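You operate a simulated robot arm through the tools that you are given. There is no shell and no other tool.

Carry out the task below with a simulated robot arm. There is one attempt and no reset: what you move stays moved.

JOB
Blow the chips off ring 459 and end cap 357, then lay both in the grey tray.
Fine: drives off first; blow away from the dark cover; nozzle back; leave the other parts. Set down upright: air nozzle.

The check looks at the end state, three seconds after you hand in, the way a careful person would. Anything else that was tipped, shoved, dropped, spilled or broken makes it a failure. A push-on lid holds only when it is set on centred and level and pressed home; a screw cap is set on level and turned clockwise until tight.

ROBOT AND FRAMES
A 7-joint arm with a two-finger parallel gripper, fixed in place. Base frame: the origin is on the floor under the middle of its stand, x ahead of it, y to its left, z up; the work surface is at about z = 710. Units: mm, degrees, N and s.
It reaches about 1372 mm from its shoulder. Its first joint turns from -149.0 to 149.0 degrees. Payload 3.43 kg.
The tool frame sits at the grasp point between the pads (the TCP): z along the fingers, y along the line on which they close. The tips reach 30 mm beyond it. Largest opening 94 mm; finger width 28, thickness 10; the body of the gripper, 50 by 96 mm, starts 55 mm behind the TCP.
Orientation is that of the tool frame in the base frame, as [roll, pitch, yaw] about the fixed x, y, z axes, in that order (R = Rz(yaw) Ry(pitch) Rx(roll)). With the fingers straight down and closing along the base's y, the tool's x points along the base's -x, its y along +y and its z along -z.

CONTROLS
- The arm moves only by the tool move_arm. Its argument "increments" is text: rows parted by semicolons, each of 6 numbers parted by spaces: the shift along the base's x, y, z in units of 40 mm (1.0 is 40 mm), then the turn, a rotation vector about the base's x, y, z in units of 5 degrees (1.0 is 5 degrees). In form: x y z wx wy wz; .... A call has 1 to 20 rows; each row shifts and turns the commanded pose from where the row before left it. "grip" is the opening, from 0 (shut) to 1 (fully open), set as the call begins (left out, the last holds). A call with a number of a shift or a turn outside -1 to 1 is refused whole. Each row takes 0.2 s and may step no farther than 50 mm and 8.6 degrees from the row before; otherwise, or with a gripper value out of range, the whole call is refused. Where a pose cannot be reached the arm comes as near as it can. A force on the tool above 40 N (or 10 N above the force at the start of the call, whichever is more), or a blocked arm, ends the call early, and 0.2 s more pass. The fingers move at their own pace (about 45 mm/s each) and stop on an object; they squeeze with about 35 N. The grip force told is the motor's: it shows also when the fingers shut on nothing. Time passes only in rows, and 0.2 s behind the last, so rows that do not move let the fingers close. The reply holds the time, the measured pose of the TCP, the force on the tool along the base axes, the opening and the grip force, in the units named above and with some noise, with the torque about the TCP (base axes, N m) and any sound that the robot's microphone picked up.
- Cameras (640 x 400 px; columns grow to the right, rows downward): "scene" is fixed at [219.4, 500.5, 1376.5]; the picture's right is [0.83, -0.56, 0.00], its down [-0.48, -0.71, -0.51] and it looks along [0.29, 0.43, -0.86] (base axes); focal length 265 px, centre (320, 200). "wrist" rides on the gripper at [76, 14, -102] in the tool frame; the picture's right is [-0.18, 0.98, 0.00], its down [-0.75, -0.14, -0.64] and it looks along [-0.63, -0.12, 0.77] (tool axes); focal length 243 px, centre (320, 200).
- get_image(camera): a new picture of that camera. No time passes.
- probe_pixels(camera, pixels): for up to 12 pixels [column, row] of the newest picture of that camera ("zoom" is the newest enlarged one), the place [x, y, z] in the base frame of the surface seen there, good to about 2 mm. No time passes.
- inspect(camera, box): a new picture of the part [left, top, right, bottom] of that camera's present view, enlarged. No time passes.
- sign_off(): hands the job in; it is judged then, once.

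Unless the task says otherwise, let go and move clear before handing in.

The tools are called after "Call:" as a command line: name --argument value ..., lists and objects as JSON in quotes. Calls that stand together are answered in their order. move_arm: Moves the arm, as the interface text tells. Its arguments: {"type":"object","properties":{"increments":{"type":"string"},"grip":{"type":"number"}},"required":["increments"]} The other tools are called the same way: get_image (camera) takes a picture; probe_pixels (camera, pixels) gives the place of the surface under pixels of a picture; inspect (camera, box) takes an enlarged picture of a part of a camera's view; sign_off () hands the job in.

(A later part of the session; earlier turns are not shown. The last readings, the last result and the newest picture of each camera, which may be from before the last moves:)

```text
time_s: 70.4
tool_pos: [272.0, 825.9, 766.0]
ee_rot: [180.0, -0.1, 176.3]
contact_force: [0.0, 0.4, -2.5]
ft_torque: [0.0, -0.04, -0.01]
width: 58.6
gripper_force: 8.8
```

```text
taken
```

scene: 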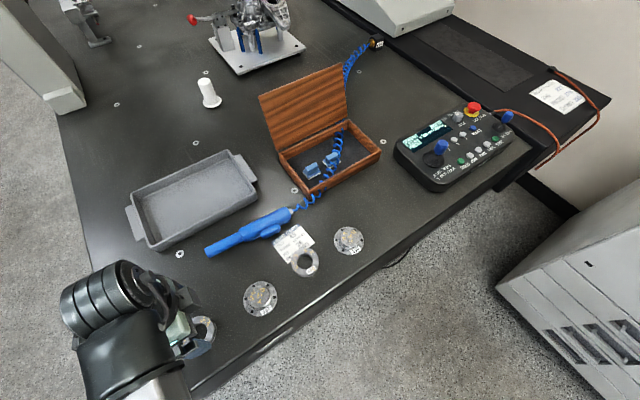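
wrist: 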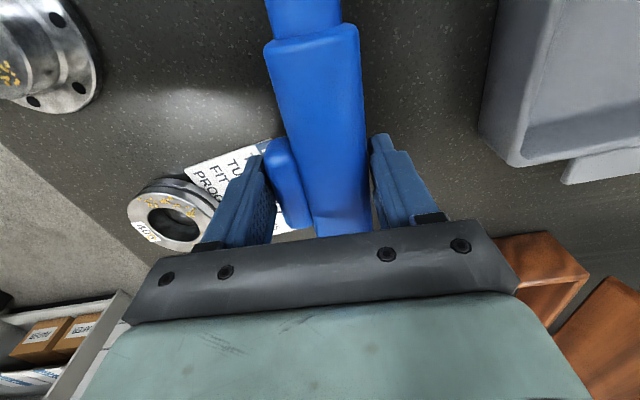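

Gripped squarely at the lever's middle the gun lifts well, but still no hiss. I'll take it to cap 357 again, closer this time (about 50 mm, nose toward -x and 35° down), and dwell to see whether the jet only shows near a part.

Call:
move_arm --increments "0 0 0.3 0 0 0; 0 0 0.5 0 0 0; 0 0 0.5 0 0 0; 0 0 0.45 0 0 0; 0.178 -0.4125 0.1 0 -0.7 0.082; 0.178 -0.4125 0.1 0 -0.79 0.082; 0.178 -0.4125 0.1 0 -0.79 0.082; 0.178 -0.4125 0.1 0 -0.79 0.082; 0.178 -0.4125 0.1 0 -0.79 0.082; 0.178 -0.4125 0.1 0 -0.79 0.082; 0.178 -0.4125 0.1 0 -0.79 0.082; 0.178 -0.4125 0.1 0 -0.79 0.082; 0.178 -0.4125 0.1 0 -0.79 0.082; 0 0 0 0 0 0; 0 0 0 0 0 0" --grip 0

Call:
get_image --camera "scene"

Call:
get_image --camera "wrist"

```text
time_s: 73.6
tool_pos: [334.5, 676.3, 871.7]
ee_rot: [178.8, 35.1, 179.8]
contact_force: [0.0, -0.1, -2.6]
ft_torque: [-0.01, -0.01, -0.03]
width: 58.3
gripper_force: 9.4
```

```text
taken
```

scene: 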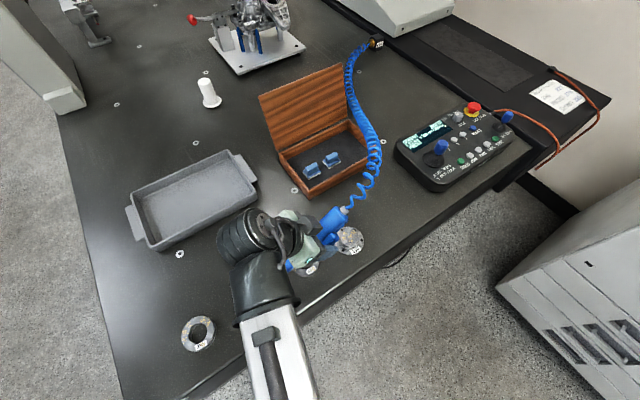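

```text
taken
```

wrist: 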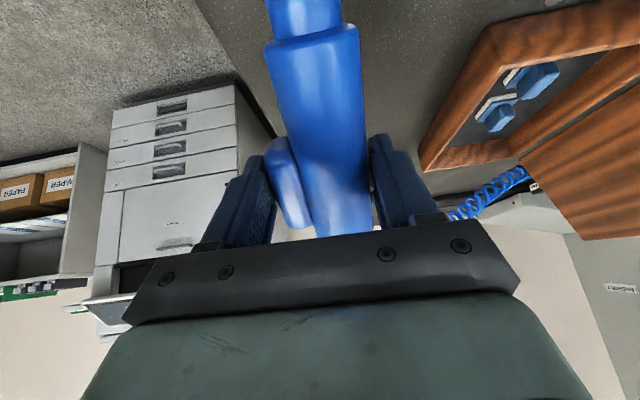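

No sound or effect here either. Holding still, I'll try easing the command to just under the held width and squeezing again, in case the lever responds to a fresh squeeze.

Call:
move_arm --increments "0 0 0 0 0 0; 0 0 0 0 0 0" --grip 0.6

Call:
move_arm --increments "0 0 0 0 0 0; 0 0 0 0 0 0; 0 0 0 0 0 0" --grip 0.2

```text
time_s: 74.2
tool_pos: [334.9, 677.9, 870.8]
ee_rot: [178.8, 35.1, 179.8]
contact_force: [0.4, 0.7, -2.7]
ft_torque: [-0.04, 0.02, 0.02]
width: 58.7
gripper_force: 9.2
```

```text
time_s: 75.0
tool_pos: [333.8, 676.7, 871.1]
ee_rot: [178.9, 35.2, 179.8]
contact_force: [-0.2, 0.3, -2.6]
ft_torque: [-0.01, 0.0, 0.0]
width: 58.4
gripper_force: 9.3
```

Re-squeezing changes nothing, so before anything more elaborate I want a proper look at the gun itself. I'll raise it nose-up toward the scene camera to inspect its tip, lever and underside.

Call:
move_arm --increments "0 0 0.6 0 0 0; 0.207 -0.1375 0.32 0 0.93 0; 0.207 -0.1375 0.32 0 0.93 0; 0.207 -0.1375 0.32 0 0.93 0; 0.207 -0.1375 0.32 0 0.93 0; 0.207 -0.1375 0.32 0 0.93 0; 0.207 -0.1375 0.32 0 0.93 0; 0.207 -0.1375 0.32 0 0.93 0; 0.207 -0.1375 0.32 0 0.93 0; 0.207 -0.1375 0.32 0 0.93 0; 0.207 -0.1375 0.32 0 0.93 0; 0.207 -0.1375 0.32 0 0.93 0; 0.207 -0.1375 0.32 0 0.93 0; 0.207 -0.1375 0.32 0 0.93 0; 0.207 -0.1375 0.32 0 0.93 0; 0 0 0 0 0 0" --grip 0

Call:
get_image --camera "scene"

Call:
get_image --camera "wrist"

```text
time_s: 78.4
tool_pos: [433.4, 641.6, 996.7]
ee_rot: [176.9, -28.9, 179.7]
contact_force: [0.5, -0.9, -1.9]
ft_torque: [-0.01, -0.05, -0.02]
width: 58.7
gripper_force: 9.0
out of reach, approached as far as the arm can: row 13, 14, 15
```

```text
taken
```

scene: 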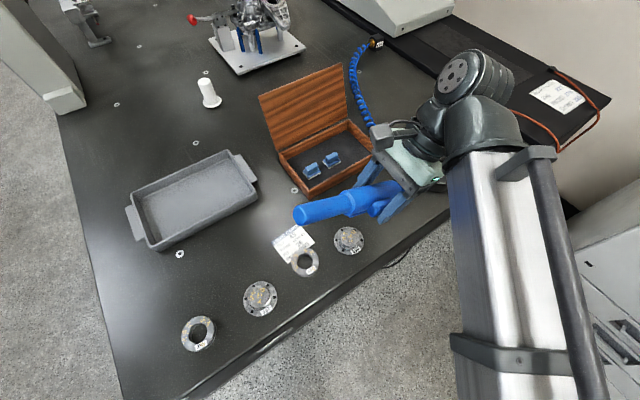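

```text
taken
```

wrist: 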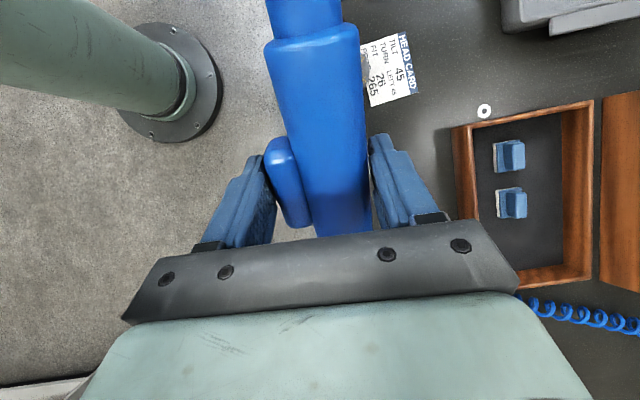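

The gun is now nose-up in the scene view from (300,215) to (390,190). I'll zoom in on its tip, lever and sides.

Call:
inspect --camera "scene" --box '[285, 160, 415, 240]'

Call:
inspect --camera "scene" --box '[285, 190, 335, 235]'

Call:
inspect --camera "wrist" --box '[220, 100, 420, 240]'

```text
4.92 times, centred on (350, 200) of scene
```

zoom: 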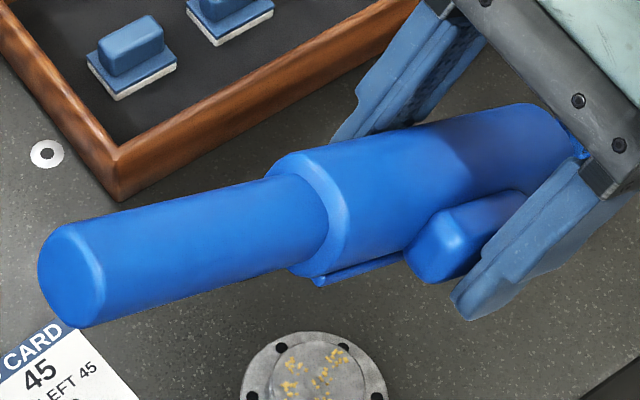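

```text
8.89 times, centred on (310, 212) of scene
```

zoom: 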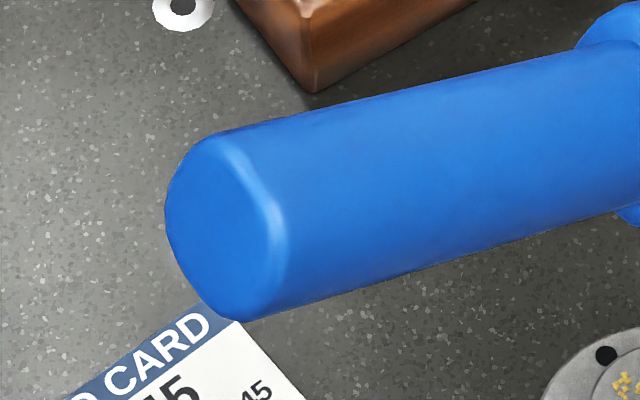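

```text
2.86 times, centred on (320, 170) of wrist
```

zoom: 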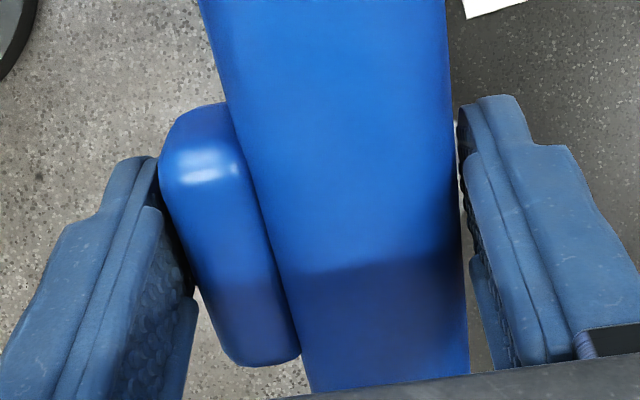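

The tip, lever and barrel look plain (zoom 70,270 shows a closed rounded tip), and there's no other control on the gun. I'll bring it back by exactly reversing my moves to set it down at home and rethink the grip.

Call:
move_arm --increments "-0.207 0.1375 -0.32 0 -0.93 0; -0.207 0.1375 -0.32 0 -0.93 0; -0.207 0.1375 -0.32 0 -0.93 0; -0.207 0.1375 -0.32 0 -0.93 0; -0.207 0.1375 -0.32 0 -0.93 0; -0.207 0.1375 -0.32 0 -0.93 0; -0.207 0.1375 -0.32 0 -0.93 0; -0.207 0.1375 -0.32 0 -0.93 0; -0.207 0.1375 -0.32 0 -0.93 0; -0.207 0.1375 -0.32 0 -0.93 0; -0.207 0.1375 -0.32 0 -0.93 0; -0.207 0.1375 -0.32 0 -0.93 0; -0.207 0.1375 -0.32 0 -0.93 0; -0.207 0.1375 -0.32 0 -0.93 0" --grip 0

Call:
move_arm --increments "-0.178 0.4125 -0.1 0 0.79 -0.082; -0.178 0.4125 -0.1 0 0.79 -0.082; -0.178 0.4125 -0.1 0 0.79 -0.082; -0.178 0.4125 -0.1 0 0.79 -0.082; -0.178 0.4125 -0.1 0 0.79 -0.082; -0.178 0.4125 -0.1 0 0.79 -0.082; -0.178 0.4125 -0.1 0 0.79 -0.082; -0.178 0.4125 -0.1 0 0.79 -0.082; -0.178 0.4125 -0.1 0 0.7 -0.082; 0 0 0 0 0 0" --grip 0

Call:
get_image --camera "wrist"

Call:
get_image --camera "scene"

```text
time_s: 81.4
tool_pos: [316.7, 717.8, 817.2]
ee_rot: [178.7, 35.2, 179.7]
contact_force: [-0.3, 0.2, 1.0]
ft_torque: [-0.05, 0.28, 0.03]
width: 58.6
gripper_force: 8.9
```

```text
time_s: 83.6
tool_pos: [254.0, 865.5, 778.2]
ee_rot: [179.9, 0.0, 176.3]
contact_force: [1.0, 0.0, -2.0]
ft_torque: [-0.03, -0.03, 0.0]
width: 58.5
gripper_force: 9.2
```

```text
taken
```

wrist: 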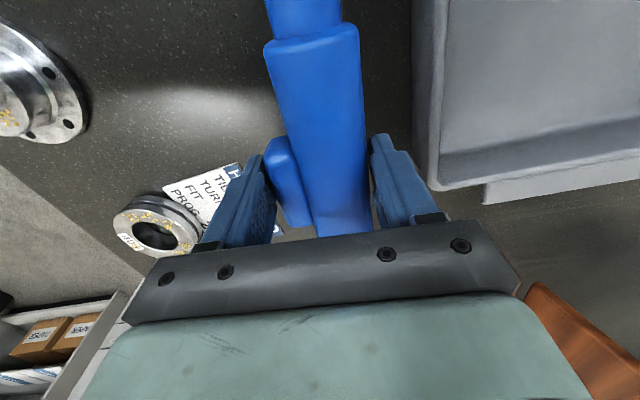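

```text
taken
```

scene: 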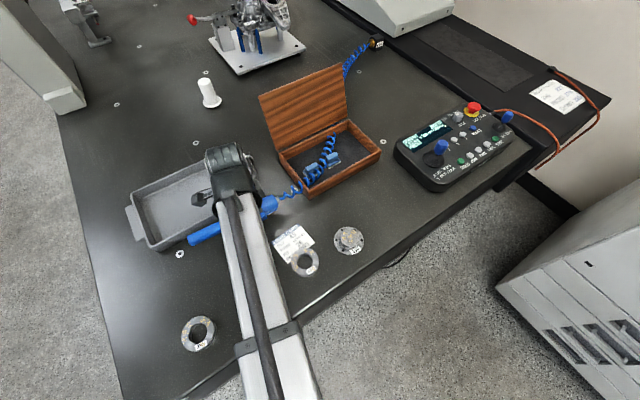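

Because the nose-up pose was out of reach, the reversal left me offset: I'm at (254,865.5,778) and on the way the nose dipped low (small contact torque 0.28 near (191,725)). I'll first move back over the gun's home spot at this height and check cap 357 and the others weren't touched.

Call:
move_arm --increments "0.2 -0.5 0.3 0 0 0; 0.21 -0.49 0 0 0 0; 0 0 0 0 0 0" --grip 0

Call:
get_image --camera "wrist"

Call:
inspect --camera "wrist" --box '[0, 0, 320, 240]'

Call:
get_image --camera "scene"

```text
time_s: 84.4
tool_pos: [269.3, 827.3, 790.9]
ee_rot: [-180.0, 0.0, 176.3]
contact_force: [-0.9, -0.7, -1.9]
ft_torque: [-0.02, -0.04, -0.03]
width: 58.3
gripper_force: 9.4
```

```text
taken
```

wrist: 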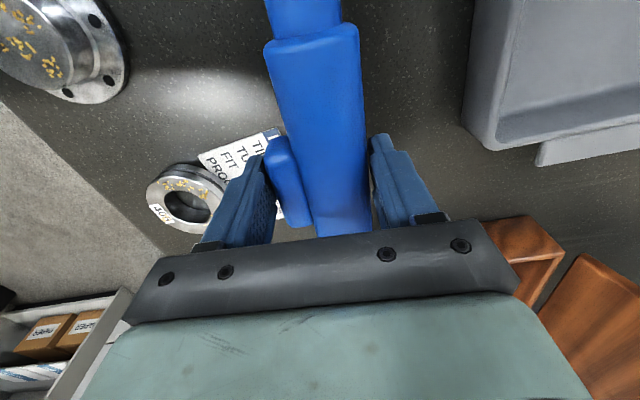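

```text
1.67 times, centred on (160, 120) of wrist
```

zoom: 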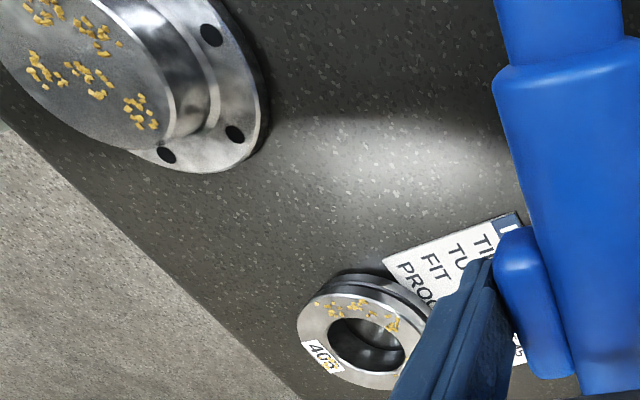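

```text
taken
```

scene: 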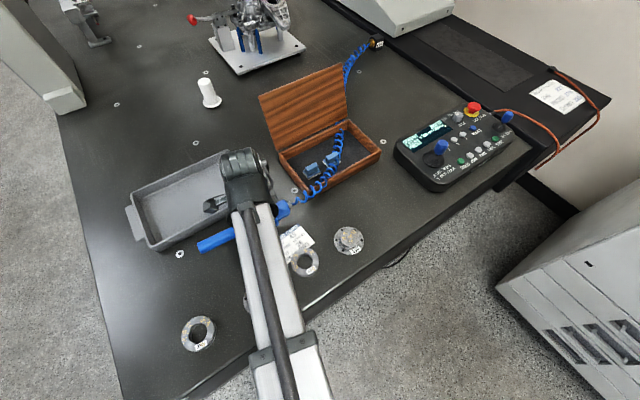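

The neighbouring parts and 357 are undisturbed. I'll lower the gun onto its home spot and release it.

Call:
move_arm --increments "0 0 -0.4 0 0 0; 0 0 -0.4 0 0 0; 0 0 -0.2 0 0 0; 0 0 -0.1 0 0 0; 0 0 -0.03 0 0 0; 0 0 0 0 0 0" --grip 0

```text
time_s: 85.8
tool_pos: [270.7, 825.8, 745.5]
ee_rot: [-180.0, 0.0, 176.3]
contact_force: [-0.3, 0.2, -3.3]
ft_torque: [0.0, -0.04, 0.01]
width: 58.5
gripper_force: 8.4
```

Still bearing -3.3 N, so I'll lower in half-millimetre steps, shifting y by 3 mm to match the original spot.

Call:
move_arm --increments "0 0.08 0 0 0 0; 0 0 -0.02 0 0 0; 0 0 -0.02 0 0 0; 0 0 0 0 0 0" --grip 0

```text
time_s: 86.8
tool_pos: [269.2, 830.2, 745.1]
ee_rot: [-180.0, -0.1, 176.3]
contact_force: [-0.6, -0.4, -3.4]
ft_torque: [-0.01, -0.06, 0.03]
width: 58.2
gripper_force: 9.3
```

Call:
move_arm --increments "0 0 -0.02 0 0 0; 0 0 -0.02 0 0 0; 0 0 0 0 0 0" --grip 0

```text
time_s: 87.6
tool_pos: [268.2, 829.9, 743.3]
ee_rot: [-179.9, 0.1, 176.3]
contact_force: [-1.4, 0.4, 0.7]
ft_torque: [-0.04, -0.26, 0.02]
width: 58.7
gripper_force: 9.4
```

Weight has come off (0.7 N), with the foot's rear touching first. I'll lower another half millimetre and open.

Call:
move_arm --increments "0 0 -0.015 0 0 0; 0 0 0 0 0 0" --grip 0

Call:
move_arm --increments "0 0 0 0 0 0; 0 0 0 0 0 0; 0 0 0 0 0 0" --grip 1

Call:
get_image --camera "wrist"

```text
time_s: 88.2
tool_pos: [269.9, 829.9, 744.2]
ee_rot: [179.9, 0.0, 176.3]
contact_force: [-2.1, 3.7, 7.8]
ft_torque: [-0.04, 0.0, 0.02]
width: 58.9
gripper_force: 8.9
```

```text
time_s: 89.0
tool_pos: [269.2, 830.7, 743.1]
ee_rot: [179.9, 0.0, 176.4]
contact_force: [-0.4, 1.3, -0.6]
ft_torque: [0.0, -0.01, -0.03]
width: 93.6
gripper_force: 0.0
```

```text
taken
```

wrist: 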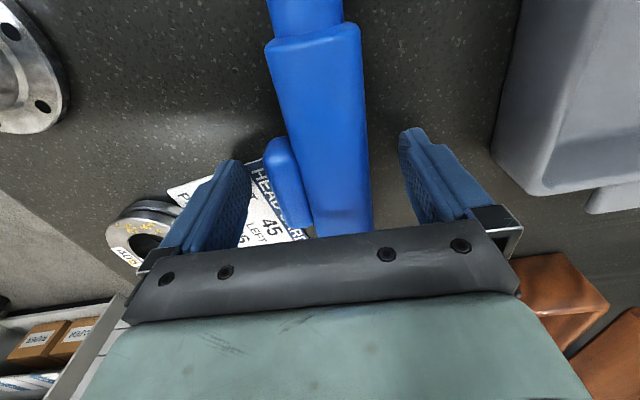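

The gun rests at home with the fingers clear. I'll do a couple of quick squeeze trials at other heights on the lever, without lifting, watching force and sound.

Call:
move_arm --increments "0 0 0.2 0 0 0; 0 0 0 0 0 0" --grip 1

Call:
move_arm --increments "0 0 0 0 0 0; 0 0 0 0 0 0; 0 0 0 0 0 0; 0 0 0 0 0 0" --grip 0

Call:
get_image --camera "wrist"

```text
time_s: 89.6
tool_pos: [270.0, 829.1, 752.1]
ee_rot: [180.0, 0.0, 176.3]
contact_force: [0.2, -0.4, -1.6]
ft_torque: [0.0, 0.0, 0.0]
width: 94.1
gripper_force: 0.0
```

```text
time_s: 90.6
tool_pos: [270.6, 829.9, 752.2]
ee_rot: [180.0, 0.0, 176.3]
contact_force: [0.2, 0.2, 1.4]
ft_torque: [0.0, -0.02, -0.06]
width: 56.1
gripper_force: 8.5
```

```text
taken
```

wrist: 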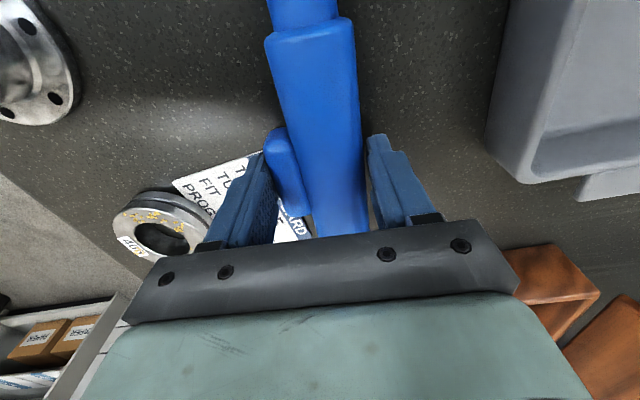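

At z=752 the width drops to 56 mm but the force is still 8.5 N and silent. To know whether that low force is peculiar to the gun, I'll release, go to cap 357 and close on its boss without lifting.

Call:
move_arm --increments "0 0 0 0 0 0; 0 0 0 0 0 0; 0 0 0 0 0 0; 0 0 0.9 0 0 0; 0 0 1 0 0 0; -0.4 -0.5 0.5 0 0 0.1; -0.4 -0.55 0 0 0 0.1; -0.4 -0.55 0 0 0 0.1; -0.4 -0.55 0 0 0 0.1; -0.4 -0.55 0 0 0 0.1; -0.4 -0.55 0 0 0 0.1; -0.1 -0.35 -0.3 0 0 0.1; 0 0 -0.5 0 0 0" --grip 1

Call:
get_image --camera "wrist"

```text
time_s: 93.4
tool_pos: [168.1, 686.4, 817.7]
ee_rot: [-180.0, 0.0, 179.9]
contact_force: [-0.3, -0.1, -1.2]
ft_torque: [0.03, 0.0, -0.01]
width: 93.8
gripper_force: 0.0
```

```text
taken
```

wrist: 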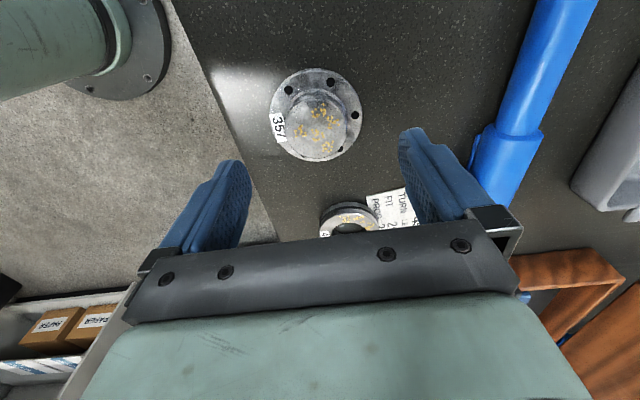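

Cap 357 is at (318,120) in the wrist view; I'll probe its boss and flange to centre on it.

Call:
probe_pixels --camera "wrist" --pixels '[[293, 125], [345, 122], [318, 95], [320, 148], [318, 120], [272, 118], [360, 112], [316, 71], [322, 160]]'

Call:
inspect --camera "wrist" --box '[260, 60, 380, 170]'

```text
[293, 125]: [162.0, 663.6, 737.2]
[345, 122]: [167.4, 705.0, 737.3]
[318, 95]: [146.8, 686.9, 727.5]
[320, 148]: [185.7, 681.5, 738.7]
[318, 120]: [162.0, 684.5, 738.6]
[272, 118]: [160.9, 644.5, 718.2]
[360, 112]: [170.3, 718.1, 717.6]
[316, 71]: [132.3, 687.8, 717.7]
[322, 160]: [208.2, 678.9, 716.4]
```

```text
3.64 times, centred on (320, 115) of wrist
```

zoom: 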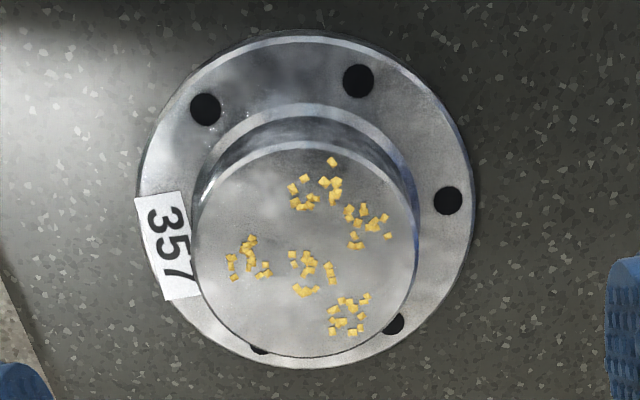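

The boss is centred at about (169,684.5), about 45 mm across. I'll descend to z≈751 (tips above the flange) and close to read the force.

Call:
move_arm --increments "0.02 -0.04 -0.8 0 0 0; 0 0 -0.7 0 0 0; 0 0 -0.15 0 0 0; 0 0 0 0 0 0" --grip 1

Call:
move_arm --increments "0 0 0 0 0 0; 0 0 0 0 0 0; 0 0 0 0 0 0; 0 0 0 0 0 0; 0 0 0 0 0 0" --grip 0.2

```text
time_s: 94.4
tool_pos: [168.3, 684.3, 750.7]
ee_rot: [180.0, 0.1, 179.7]
contact_force: [0.7, 0.2, -0.8]
ft_torque: [0.01, 0.03, 0.04]
width: 93.9
gripper_force: 0.0
```

```text
time_s: 95.6
tool_pos: [169.7, 684.5, 752.0]
ee_rot: [180.0, 0.0, 179.8]
contact_force: [-0.4, 0.8, -0.7]
ft_torque: [-0.07, 0.03, 0.0]
width: 49.0
gripper_force: 35.4
```

On cap 357's boss the gripper shows its full 35.4 N at 49 mm, so the low force is special to the gun. I'll release the cap without disturbing it, rise, and check it and the gun's current rest from here.

Call:
move_arm --increments "0 0 0 0 0 0; 0 0 0 0 0 0; 0 0 0 0 0 0; 0 0 0.6 0 0 0; 0 0 1 0 0 0; 0 0 1 0 0 0; 0 0 1 0 0 0; 0 0 0.5 0 0 0" --grip 1

Call:
inspect --camera "scene" --box '[190, 195, 320, 275]'

Call:
get_image --camera "wrist"

```text
time_s: 97.4
tool_pos: [172.7, 683.5, 913.3]
ee_rot: [180.0, 0.0, 179.7]
contact_force: [-0.5, 0.1, 0.3]
ft_torque: [-0.02, 0.01, 0.0]
width: 94.0
gripper_force: 0.2
```

```text
4.92 times, centred on (255, 235) of scene
```

zoom: 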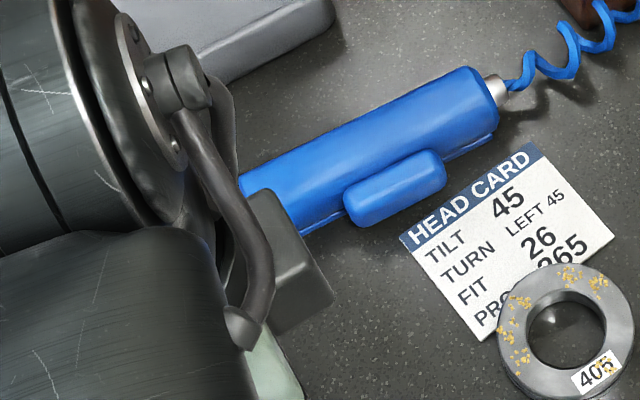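

```text
taken
```

wrist: 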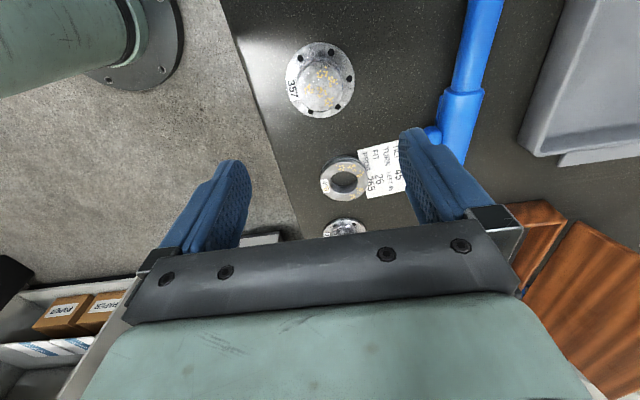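

The gun and parts sit as expected. I'll turn the hand half round on the way back over the gun, so the wrist camera looks forward along the nozzle and the other finger meets the lever.

Call:
move_arm --increments "0.0676 0.105 -0.037 0 0 -1; 0.0676 0.105 -0.037 0 0 -1; 0.0676 0.105 -0.037 0 0 -1; 0.0676 0.105 -0.037 0 0 -1; 0.0676 0.105 -0.037 0 0 -1; 0.0676 0.105 -0.037 0 0 -1; 0.0676 0.105 -0.037 0 0 -1; 0.0676 0.105 -0.037 0 0 -1; 0.0676 0.105 -0.037 0 0 -1; 0.0676 0.105 -0.037 0 0 -1; 0.0676 0.105 -0.037 0 0 -1; 0.0676 0.105 -0.037 0 0 -1; 0.0676 0.105 -0.037 0 0 -1; 0.0676 0.105 -0.037 0 0 -1; 0.0676 0.105 -0.037 0 0 -1; 0.0676 0.105 -0.037 0 0 -1; 0.0676 0.105 -0.037 0 0 -1; 0.0676 0.105 -0.037 0 0 -1" --grip 1

Call:
move_arm --increments "0.0676 0.105 -0.037 0 0 -1; 0.0676 0.105 -0.037 0 0 -1; 0.0676 0.105 -0.037 0 0 -1; 0.0676 0.105 -0.037 0 0 -1; 0.0676 0.105 -0.037 0 0 -1; 0.0676 0.105 -0.037 0 0 -1; 0.0676 0.105 -0.037 0 0 -1; 0.0676 0.105 -0.037 0 0 -1; 0.0676 0.105 -0.037 0 0 -1; 0.0676 0.105 -0.037 0 0 -1; 0.0676 0.105 -0.037 0 0 -1; 0.0676 0.105 -0.037 0 0 -1; 0.0676 0.105 -0.037 0 0 -1; 0.0676 0.105 -0.037 0 0 -1; 0.0676 0.105 -0.037 0 0 -1; 0.0676 0.105 -0.037 0 0 -1; 0.0676 0.105 -0.037 0 0 -1; 0.0676 0.105 -0.037 0 0 -1; 0 0 0 0 0 -0.6" --grip 1

Call:
get_image --camera "wrist"

Call:
get_image --camera "scene"

```text
time_s: 101.2
tool_pos: [218.9, 760.7, 886.3]
ee_rot: [-180.0, 0.1, 89.6]
contact_force: [0.1, 0.1, 0.2]
ft_torque: [0.01, 0.02, -0.02]
width: 93.9
gripper_force: 0.0
```

```text
time_s: 105.2
tool_pos: [220.8, 762.6, 884.9]
ee_rot: [180.0, 0.0, 84.8]
contact_force: [0.4, 0.3, -0.3]
ft_torque: [0.02, -0.01, 0.02]
width: 93.9
gripper_force: 0.1
out of reach, approached as far as the arm can: row 2, 3, 4, 5, 6, 7, 8, 9, 10, 11, 12, 13, 14, 15, 16, 17, 18, 19
```

```text
taken
```

wrist: 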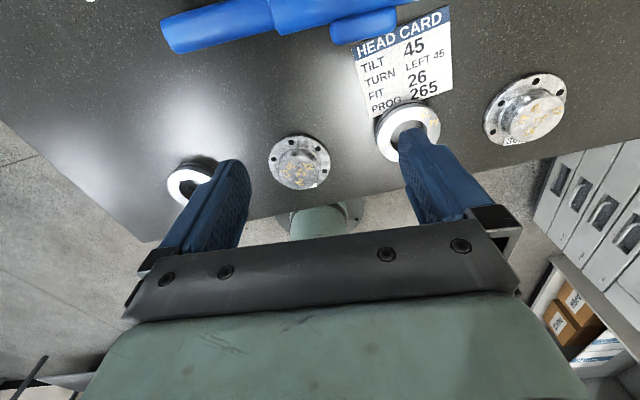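

```text
taken
```

scene: 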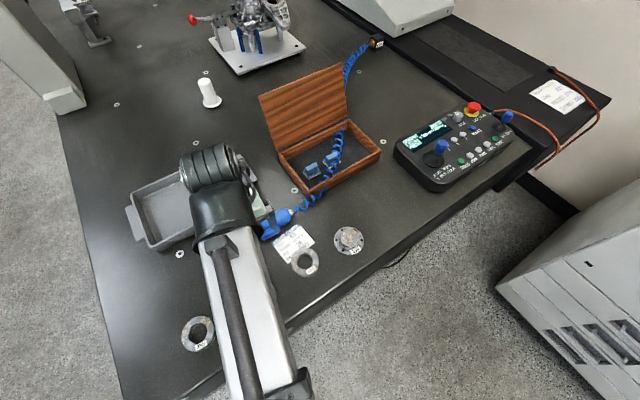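

The wrist hit its turning limit at yaw 84.8°, so the half turn must go the other way. I'll turn positively, about 272° in all, drifting over the gun at a safe height.

Call:
move_arm --increments "0.0228 0.0322 0 0 0 1; 0.0228 0.0322 0 0 0 1; 0.0228 0.0322 0 0 0 1; 0.0228 0.0322 0 0 0 1; 0.0228 0.0322 0 0 0 1; 0.0228 0.0322 0 0 0 1; 0.0228 0.0322 0 0 0 1; 0.0228 0.0322 0 0 0 1; 0.0228 0.0322 0 0 0 1; 0.0228 0.0322 0 0 0 1; 0.0228 0.0322 0 0 0 1; 0.0228 0.0322 0 0 0 1; 0.0228 0.0322 0 0 0 1; 0.0228 0.0322 0 0 0 1; 0.0228 0.0322 0 0 0 1; 0.0228 0.0322 0 0 0 1; 0.0228 0.0322 0 0 0 1; 0.0228 0.0322 0 0 0 1; 0.0228 0.0322 0 0 0 1; 0.0228 0.0322 0 0 0 1" --grip 1

Call:
move_arm --increments "0.0228 0.0322 0 0 0 1; 0.0228 0.0322 0 0 0 1; 0.0228 0.0322 0 0 0 1; 0.0228 0.0322 0 0 0 1; 0.0228 0.0322 0 0 0 1; 0.0228 0.0322 0 0 0 1; 0.0228 0.0322 0 0 0 1; 0.0228 0.0322 0 0 0 1; 0.0228 0.0322 0 0 0 1; 0.0228 0.0322 0 0 0 1; 0.0228 0.0322 0 0 0 1; 0.0228 0.0322 0 0 0 1; 0.0228 0.0322 0 0 0 1; 0.0228 0.0322 0 0 0 1; 0.0228 0.0322 0 0 0 1; 0.0228 0.0322 0 0 0 1; 0.0228 0.0322 0 0 0 1; 0.0228 0.0322 0 0 0 1; 0.0228 0.0322 0 0 0 1; 0.0228 0.0322 0 0 0 1" --grip 1

Call:
move_arm --increments "0.0228 0.0322 0 0 0 1; 0.0228 0.0322 0 0 0 1; 0.0228 0.0322 0 0 0 1; 0.0228 0.0322 0 0 0 1; 0.0228 0.0322 0 0 0 1; 0.0228 0.0322 0 0 0 1; 0.0228 0.0322 0 0 0 1; 0.0228 0.0322 0 0 0 1; 0.0228 0.0322 0 0 0 1; 0.0228 0.0322 0 0 0 1; 0.0228 0.0322 0 0 0 1; 0.0228 0.0322 0 0 0 1; 0.0228 0.0322 0 0 0 1; 0.0228 0.0322 0 0 0 1; 0 0 0 0 0 0.3" --grip 1

Call:
get_image --camera "wrist"

```text
time_s: 109.4
tool_pos: [240.6, 789.6, 884.9]
ee_rot: [180.0, 0.0, -174.9]
contact_force: [0.2, -0.1, 0.5]
ft_torque: [0.0, -0.01, -0.01]
width: 94.2
gripper_force: 0.0
```

```text
time_s: 113.6
tool_pos: [259.9, 816.0, 884.4]
ee_rot: [179.9, -0.1, -75.0]
contact_force: [0.1, -0.2, 0.6]
ft_torque: [-0.04, 0.01, 0.02]
width: 94.0
gripper_force: 0.0
```

```text
time_s: 116.8
tool_pos: [271.3, 833.6, 884.7]
ee_rot: [-180.0, -0.1, -3.5]
contact_force: [-0.2, -0.9, 0.9]
ft_torque: [0.01, -0.01, -0.01]
width: 94.3
gripper_force: 0.1
```

```text
taken
```

wrist: 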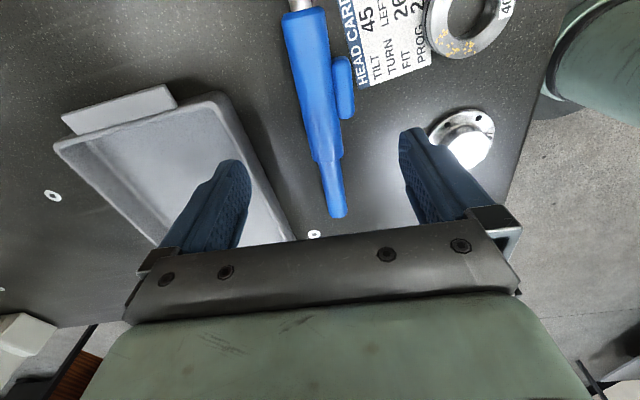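

The hand is now turned round and the camera looks along the gun, with the tip at (340,215) and lever at (345,87). I'll probe the gun again to centre on the lever.

Call:
probe_pixels --camera "wrist" --pixels '[[306, 20], [312, 60], [319, 100], [325, 140], [332, 180], [338, 210], [342, 60], [345, 87], [350, 115], [355, 90], [298, 80], [305, 120]]'

Call:
inspect --camera "wrist" --box '[260, 0, 400, 230]'

```text
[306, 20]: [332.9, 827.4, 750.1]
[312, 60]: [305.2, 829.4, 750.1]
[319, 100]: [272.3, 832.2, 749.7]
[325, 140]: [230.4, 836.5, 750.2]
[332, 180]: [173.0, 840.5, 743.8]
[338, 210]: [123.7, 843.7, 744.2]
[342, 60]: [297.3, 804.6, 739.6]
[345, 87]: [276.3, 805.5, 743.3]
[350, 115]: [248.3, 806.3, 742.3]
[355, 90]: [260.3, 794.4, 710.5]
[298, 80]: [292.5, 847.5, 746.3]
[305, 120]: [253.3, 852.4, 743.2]
```

```text
1.74 times, centred on (330, 115) of wrist
```

zoom: 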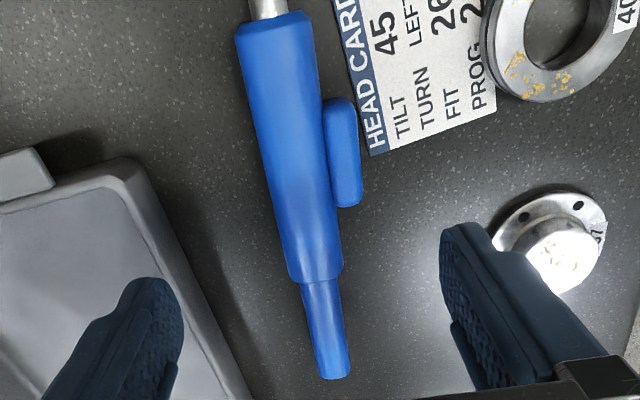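

Axis near y≈836–837 at x≈270 and the lever's top near y≈806, so the grip centre is about y≈829.5. I'll descend in this turned orientation and close on the lever.

Call:
move_arm --increments "0 -0.1 -0.9 0 0 0; 0 0 -0.9 0 0 0; 0 0 -0.9 0 0 0; 0 0 -0.6 0 0 0; 0 0 -0.22 0 0 0; 0 0 0 0 0 0" --grip 1

Call:
get_image --camera "wrist"

```text
time_s: 118.2
tool_pos: [271.6, 831.2, 741.7]
ee_rot: [-180.0, 0.0, -3.5]
contact_force: [0.5, 0.1, 4.3]
ft_torque: [-0.25, -0.02, 0.08]
width: 94.0
gripper_force: 0.1
```

```text
taken
```

wrist: 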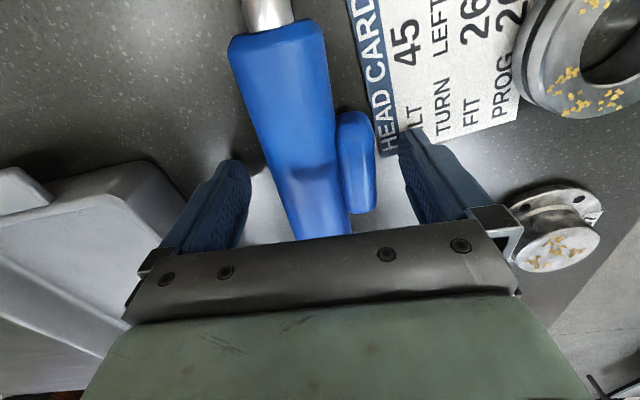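

The finger on the lever side rests on the card (4 N), so I'll raise 2 mm and then close.

Call:
move_arm --increments "0 0 0.06 0 0 0; 0 0 0 0 0 0" --grip 1

Call:
move_arm --increments "0 0 0 0 0 0; 0 0 0 0 0 0; 0 0 0 0 0 0; 0 0 0 0 0 0; 0 0 0 0 0 0" --grip 0

Call:
get_image --camera "wrist"

```text
time_s: 118.8
tool_pos: [269.7, 830.9, 745.1]
ee_rot: [179.9, 0.0, -3.6]
contact_force: [-1.0, 0.9, -0.3]
ft_torque: [-0.02, 0.01, -0.03]
width: 94.0
gripper_force: 0.2
```

```text
time_s: 120.0
tool_pos: [270.1, 831.1, 745.1]
ee_rot: [-180.0, 0.0, -3.6]
contact_force: [0.6, 0.9, 1.5]
ft_torque: [0.01, 0.03, -0.03]
width: 58.6
gripper_force: 8.5
```

```text
taken
```

wrist: 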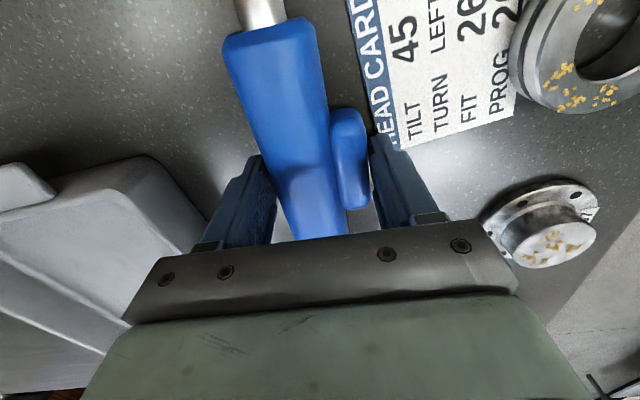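

Same reading (58.6 mm, 8.5 N, silent). I'll zoom in on how the fingers meet the lever from this side.

Call:
inspect --camera "wrist" --box '[210, 80, 440, 240]'

Call:
probe_pixels --camera "wrist" --pixels '[[345, 115], [350, 150], [352, 190], [362, 130], [364, 160], [340, 150], [300, 120], [310, 180], [270, 160], [375, 170], [262, 175], [330, 160]]'

```text
2.50 times, centred on (325, 160) of wrist
```

zoom: 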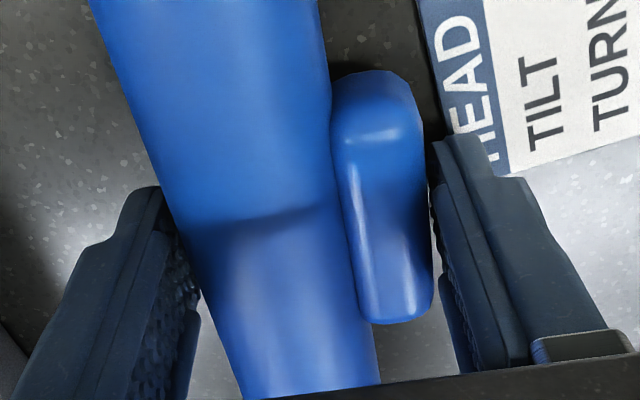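

```text
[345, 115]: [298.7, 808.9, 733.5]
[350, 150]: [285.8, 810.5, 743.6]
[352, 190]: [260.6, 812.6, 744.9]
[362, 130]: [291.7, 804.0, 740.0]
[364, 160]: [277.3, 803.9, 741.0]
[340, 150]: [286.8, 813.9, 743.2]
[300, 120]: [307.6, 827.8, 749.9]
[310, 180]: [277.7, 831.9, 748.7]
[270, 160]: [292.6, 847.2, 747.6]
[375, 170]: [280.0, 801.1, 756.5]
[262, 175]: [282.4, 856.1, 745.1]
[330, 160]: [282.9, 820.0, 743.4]
```

The fingers do touch both lever and body, yet no air. One quick check: I'll release, shut the fingers above the body and press the gun gently down onto its bottom strip, in case that strip is the valve lever; the nozzle points to empty table toward -x.

Call:
move_arm --increments "0 0 0 0 0 0; 0 0 0 0 0 0; 0 0 0 0 0 0; 0 0 0.8 0 0 0; 0 0 0.6 0 0 0; 0 0 0 0 0 0" --grip 1

Call:
move_arm --increments "0 0.15 0 0 0 0; 0 0 0 0 0 0; 0 0 0 0 0 0; 0 0 0 0 0 0; 0 0 0 0 0 0; 0 0 -0.35 0 0 0; 0 0 -0.1 0 0 0; 0 0 0 0 0 0" --grip 0

Call:
get_image --camera "wrist"

```text
time_s: 121.4
tool_pos: [271.3, 829.1, 802.0]
ee_rot: [180.0, -0.1, -3.6]
contact_force: [-0.4, -0.8, -0.7]
ft_torque: [-0.02, -0.03, 0.03]
width: 94.0
gripper_force: 0.0
```

```text
time_s: 123.2
tool_pos: [270.1, 835.4, 784.6]
ee_rot: [180.0, 0.0, -3.6]
contact_force: [0.1, -0.2, 0.2]
ft_torque: [-0.01, 0.02, 0.01]
width: 0.0
gripper_force: 32.3
```

```text
taken
```

wrist: 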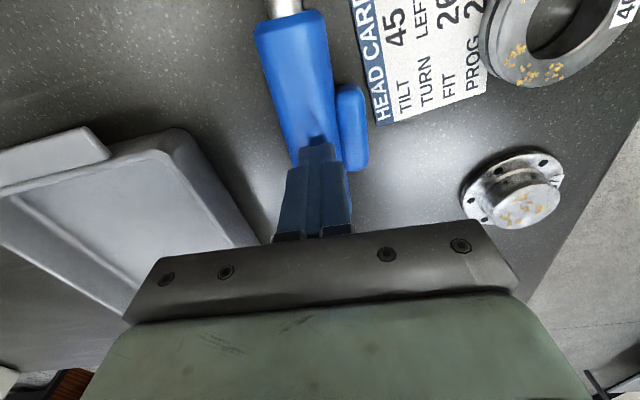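

The shut tips are centred about 4 mm above the body. I'll press down in small steps and listen.

Call:
move_arm --increments "0 0 -0.08 0 0 0; 0 0 -0.03 0 0 0; 0 0 -0.03 0 0 0; 0 0 0 0 0 0" --grip 0

```text
time_s: 124.2
tool_pos: [271.9, 836.6, 780.1]
ee_rot: [-179.9, 0.0, -3.6]
contact_force: [-0.5, 1.3, 20.0]
ft_torque: [0.01, 0.03, 0.0]
width: 0.0
gripper_force: 33.1
```

Pressing down with 20 N gives no air, so that strip is only a foot. I'll lift off, and probe the table's front edge and the area around the gun before choosing the next approach.

Call:
move_arm --increments "0 0 0.5 0 0 0; 0 0 1 0 0 0; 0 0 1 0 0 0; 0 0 0.5 0 0 0" --grip 0

Call:
get_image --camera "scene"

Call:
probe_pixels --camera "scene" --pixels '[[200, 390], [250, 355], [300, 320], [330, 298], [360, 277], [400, 248], [440, 220], [120, 370], [100, 300], [80, 220], [300, 312], [330, 290]]'

Call:
get_image --camera "wrist"

```text
time_s: 125.2
tool_pos: [271.9, 835.1, 896.0]
ee_rot: [179.9, 0.0, -3.6]
contact_force: [-0.2, 0.0, 0.6]
ft_torque: [0.01, -0.03, 0.03]
width: 0.2
gripper_force: 33.1
```

```text
taken
```

scene: 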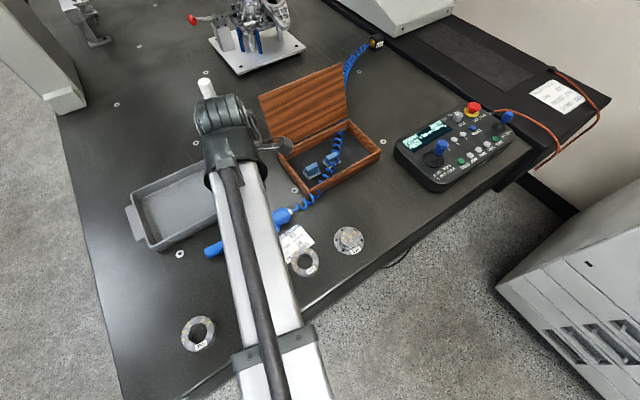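

```text
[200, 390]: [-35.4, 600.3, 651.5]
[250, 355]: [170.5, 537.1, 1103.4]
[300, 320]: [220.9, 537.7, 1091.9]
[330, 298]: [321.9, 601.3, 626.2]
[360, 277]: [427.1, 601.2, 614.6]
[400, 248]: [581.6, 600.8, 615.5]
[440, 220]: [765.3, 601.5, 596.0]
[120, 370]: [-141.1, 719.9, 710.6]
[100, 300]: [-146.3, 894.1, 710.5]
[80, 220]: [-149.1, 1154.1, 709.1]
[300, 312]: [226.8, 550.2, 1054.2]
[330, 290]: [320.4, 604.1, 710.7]
```

```text
taken
```

wrist: 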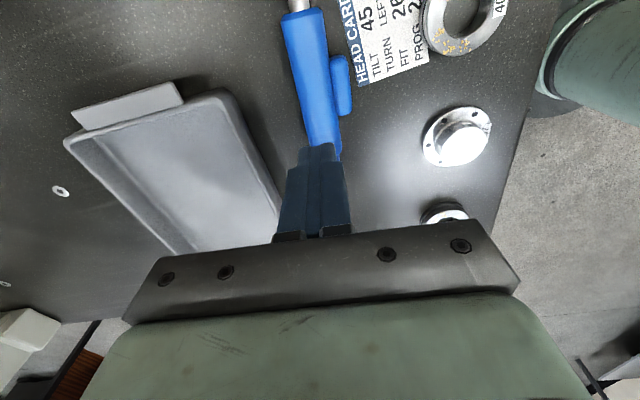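

The table's front edge is at y≈601. The card under the lever-side finger has kept me from gripping the lever low and square, so I'll pick the gun up and shift it about 40 mm toward the tray onto clear table, then regrip lower on the lever.

Call:
move_arm --increments "-0.02 -0.14 0 0 0 0; 0 0 0 0 0 0; 0 0 0 0 0 0; 0 0 0 0 0 0; 0 0 0 0 0 0; 0 0 -0.9 0 0 0; 0 0 -0.9 0 0 0; 0 0 -0.9 0 0 0; 0 0 -0.8 0 0 0; 0 0 -0.27 0 0 0; 0 0 0 0 0 0" --grip 1

Call:
move_arm --increments "0 0 0 0 0 0; 0 0 0 0 0 0; 0 0 0 0 0 0; 0 0 0 0 0 0; 0 0 0.05 0 0 0; 0 0 0.05 0 0 0; 0 0 0.1 0 0 0; 0 0 0.2 0 0 0; 0 0 0 0 0 0" --grip 0

Call:
get_image --camera "wrist"

```text
time_s: 127.6
tool_pos: [270.1, 829.9, 747.4]
ee_rot: [179.9, 0.0, -3.6]
contact_force: [0.3, 0.2, -0.3]
ft_torque: [-0.01, 0.0, 0.03]
width: 94.0
gripper_force: 0.0
```

```text
time_s: 129.6
tool_pos: [271.0, 829.8, 764.2]
ee_rot: [180.0, 0.0, -3.7]
contact_force: [0.2, -1.3, -2.3]
ft_torque: [-0.01, -0.04, 0.04]
width: 55.7
gripper_force: 8.9
```

```text
taken
```

wrist: 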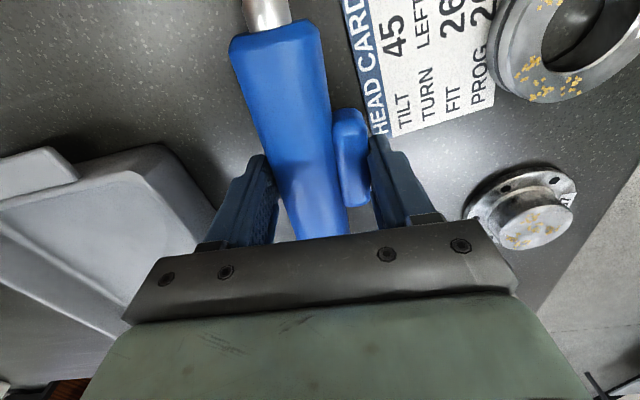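

In this grip, slightly higher on the lever, the width closed further (55.7 mm), as it also did at greater heights: the lever seems hinged low, so it must be pressed near its top. I'll set the gun back down and regrip with the hand rolled about 15°, so the lever-side finger bears on the lever's top edge and the other finger supports the body from below.

Call:
move_arm --increments "0 0 -0.2 0 0 0; 0 0 -0.15 0 0 0; 0 0 -0.04 0 0 0; 0 0 -0.02 0 0 0; 0 0 0 0 0 0" --grip 0

```text
time_s: 130.8
tool_pos: [269.3, 829.9, 748.8]
ee_rot: [-179.9, 0.0, -3.6]
contact_force: [-1.6, 1.7, 12.9]
ft_torque: [-0.12, 0.04, -0.09]
width: 56.1
gripper_force: 9.0
```

The gun is down (12.9 N upward). I'll open, rise, roll the hand by -15° about x and check the view before descending.

Call:
move_arm --increments "0 0 0 0 0 0; 0 0 0 0 0 0; 0 0 0 0 0 0; 0 0 0.8 0 0 0; 0 0 0.5 0 0 0; 0 0 0 -1 0 0; 0 0 0 -1 0 0; 0 0 0 -1 0 0; 0 0.1 0 0 0 0; 0 0 0 0 0 0" --grip 1

Call:
get_image --camera "wrist"

Call:
get_image --camera "scene"

```text
time_s: 133.0
tool_pos: [270.1, 834.4, 800.7]
ee_rot: [165.0, -0.9, -3.6]
contact_force: [0.0, -0.1, -0.3]
ft_torque: [-0.01, 0.0, 0.01]
width: 94.3
gripper_force: 0.1
```

```text
taken
```

wrist: 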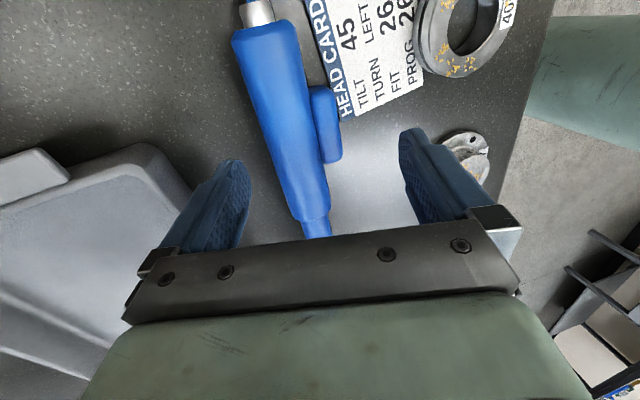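

```text
taken
```

scene: 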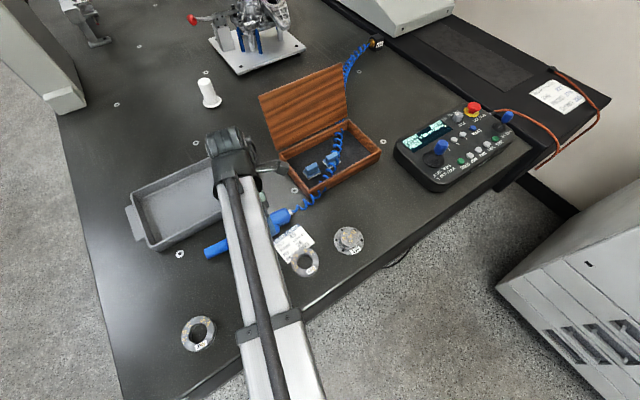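

The roll puts the lever-side finger higher as intended. When fully open the lower finger would meet the table, so I'll narrow to about 68 mm, descend to z≈752 and look.

Call:
move_arm --increments "0 0 0 0 0 0; 0 0 0 0 0 0; 0 -0.02 -0.5 0 0 0; 0 0 -0.5 0 0 0; 0 0 -0.2 0 0 0; 0 0 0 0 0 0" --grip 0.72

Call:
get_image --camera "wrist"

Call:
inspect --camera "wrist" --box '[200, 80, 440, 240]'

```text
time_s: 134.4
tool_pos: [271.0, 835.3, 752.1]
ee_rot: [164.9, -1.0, -3.5]
contact_force: [-0.6, 0.6, 0.1]
ft_torque: [-0.02, 0.05, -0.01]
width: 68.0
gripper_force: 0.0
```

```text
taken
```

wrist: 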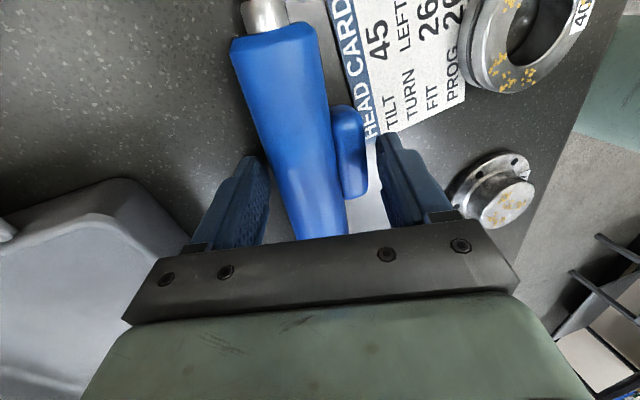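

```text
2.50 times, centred on (320, 160) of wrist
```

zoom: 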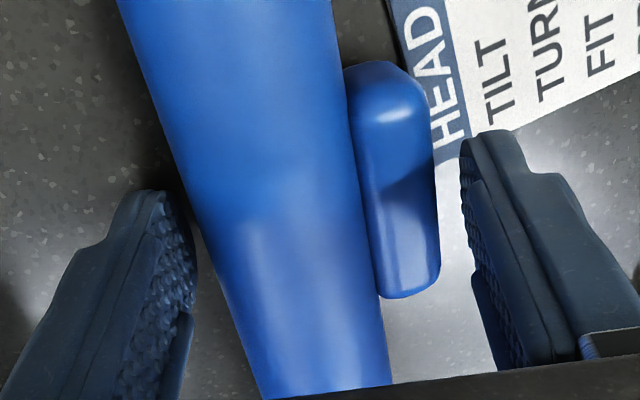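

Both fingers clear the gun evenly. Now I'll close.

Call:
move_arm --increments "0 0 0 0 0 0; 0 0 0 0 0 0; 0 0 0 0 0 0; 0 0 0 0 0 0" --grip 0

Call:
inspect --camera "wrist" --box '[200, 80, 440, 240]'

```text
time_s: 135.4
tool_pos: [271.4, 835.6, 752.9]
ee_rot: [165.1, -1.0, -3.5]
contact_force: [0.3, 0.9, -1.1]
ft_torque: [0.11, -0.03, 0.01]
width: 59.6
gripper_force: 9.2
```

```text
2.50 times, centred on (320, 160) of wrist
```

zoom: 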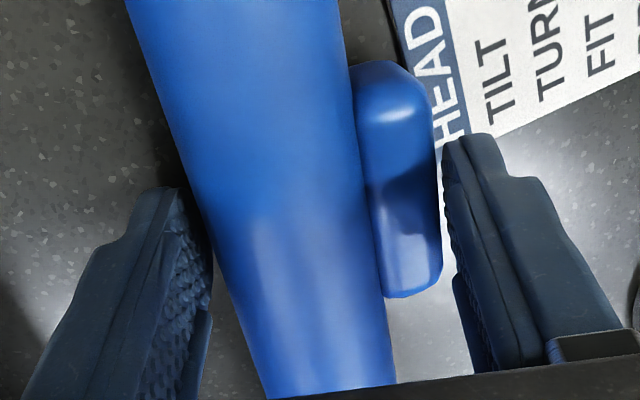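

Rolled grip reads 59.6 mm, 9.2 N and silent too. To understand what limits the squeeze, I'll reopen a little and close again in single-row calls, reading the force as contact is made.

Call:
move_arm --increments "0 0 0 0 0 0; 0 0 0 0 0 0" --grip 0.7

Call:
move_arm --increments "0 0 0 0 0 0" --grip 0

Call:
move_arm --increments "0 0 0 0 0 0" --grip 0

Call:
move_arm --increments "0 0 0 0 0 0" --grip 0

```text
time_s: 136.0
tool_pos: [271.2, 835.0, 752.2]
ee_rot: [164.9, -0.9, -3.6]
contact_force: [0.0, -0.7, -0.2]
ft_torque: [-0.01, 0.02, -0.01]
width: 65.7
gripper_force: 0.2
```

```text
time_s: 136.4
tool_pos: [271.2, 834.6, 752.4]
ee_rot: [165.0, -0.9, -3.4]
contact_force: [0.5, 1.4, 0.5]
ft_torque: [0.06, -0.06, -0.02]
width: 59.5
gripper_force: 9.2
```

```text
time_s: 136.8
tool_pos: [271.9, 834.5, 752.4]
ee_rot: [164.9, -0.9, -3.5]
contact_force: [0.9, 1.4, 0.2]
ft_torque: [0.15, 0.01, -0.01]
width: 59.4
gripper_force: 8.9
```

```text
time_s: 137.2
tool_pos: [271.2, 834.5, 752.2]
ee_rot: [165.0, -0.8, -3.5]
contact_force: [0.6, 1.4, 0.2]
ft_torque: [0.14, -0.03, 0.0]
width: 59.5
gripper_force: 9.1
```

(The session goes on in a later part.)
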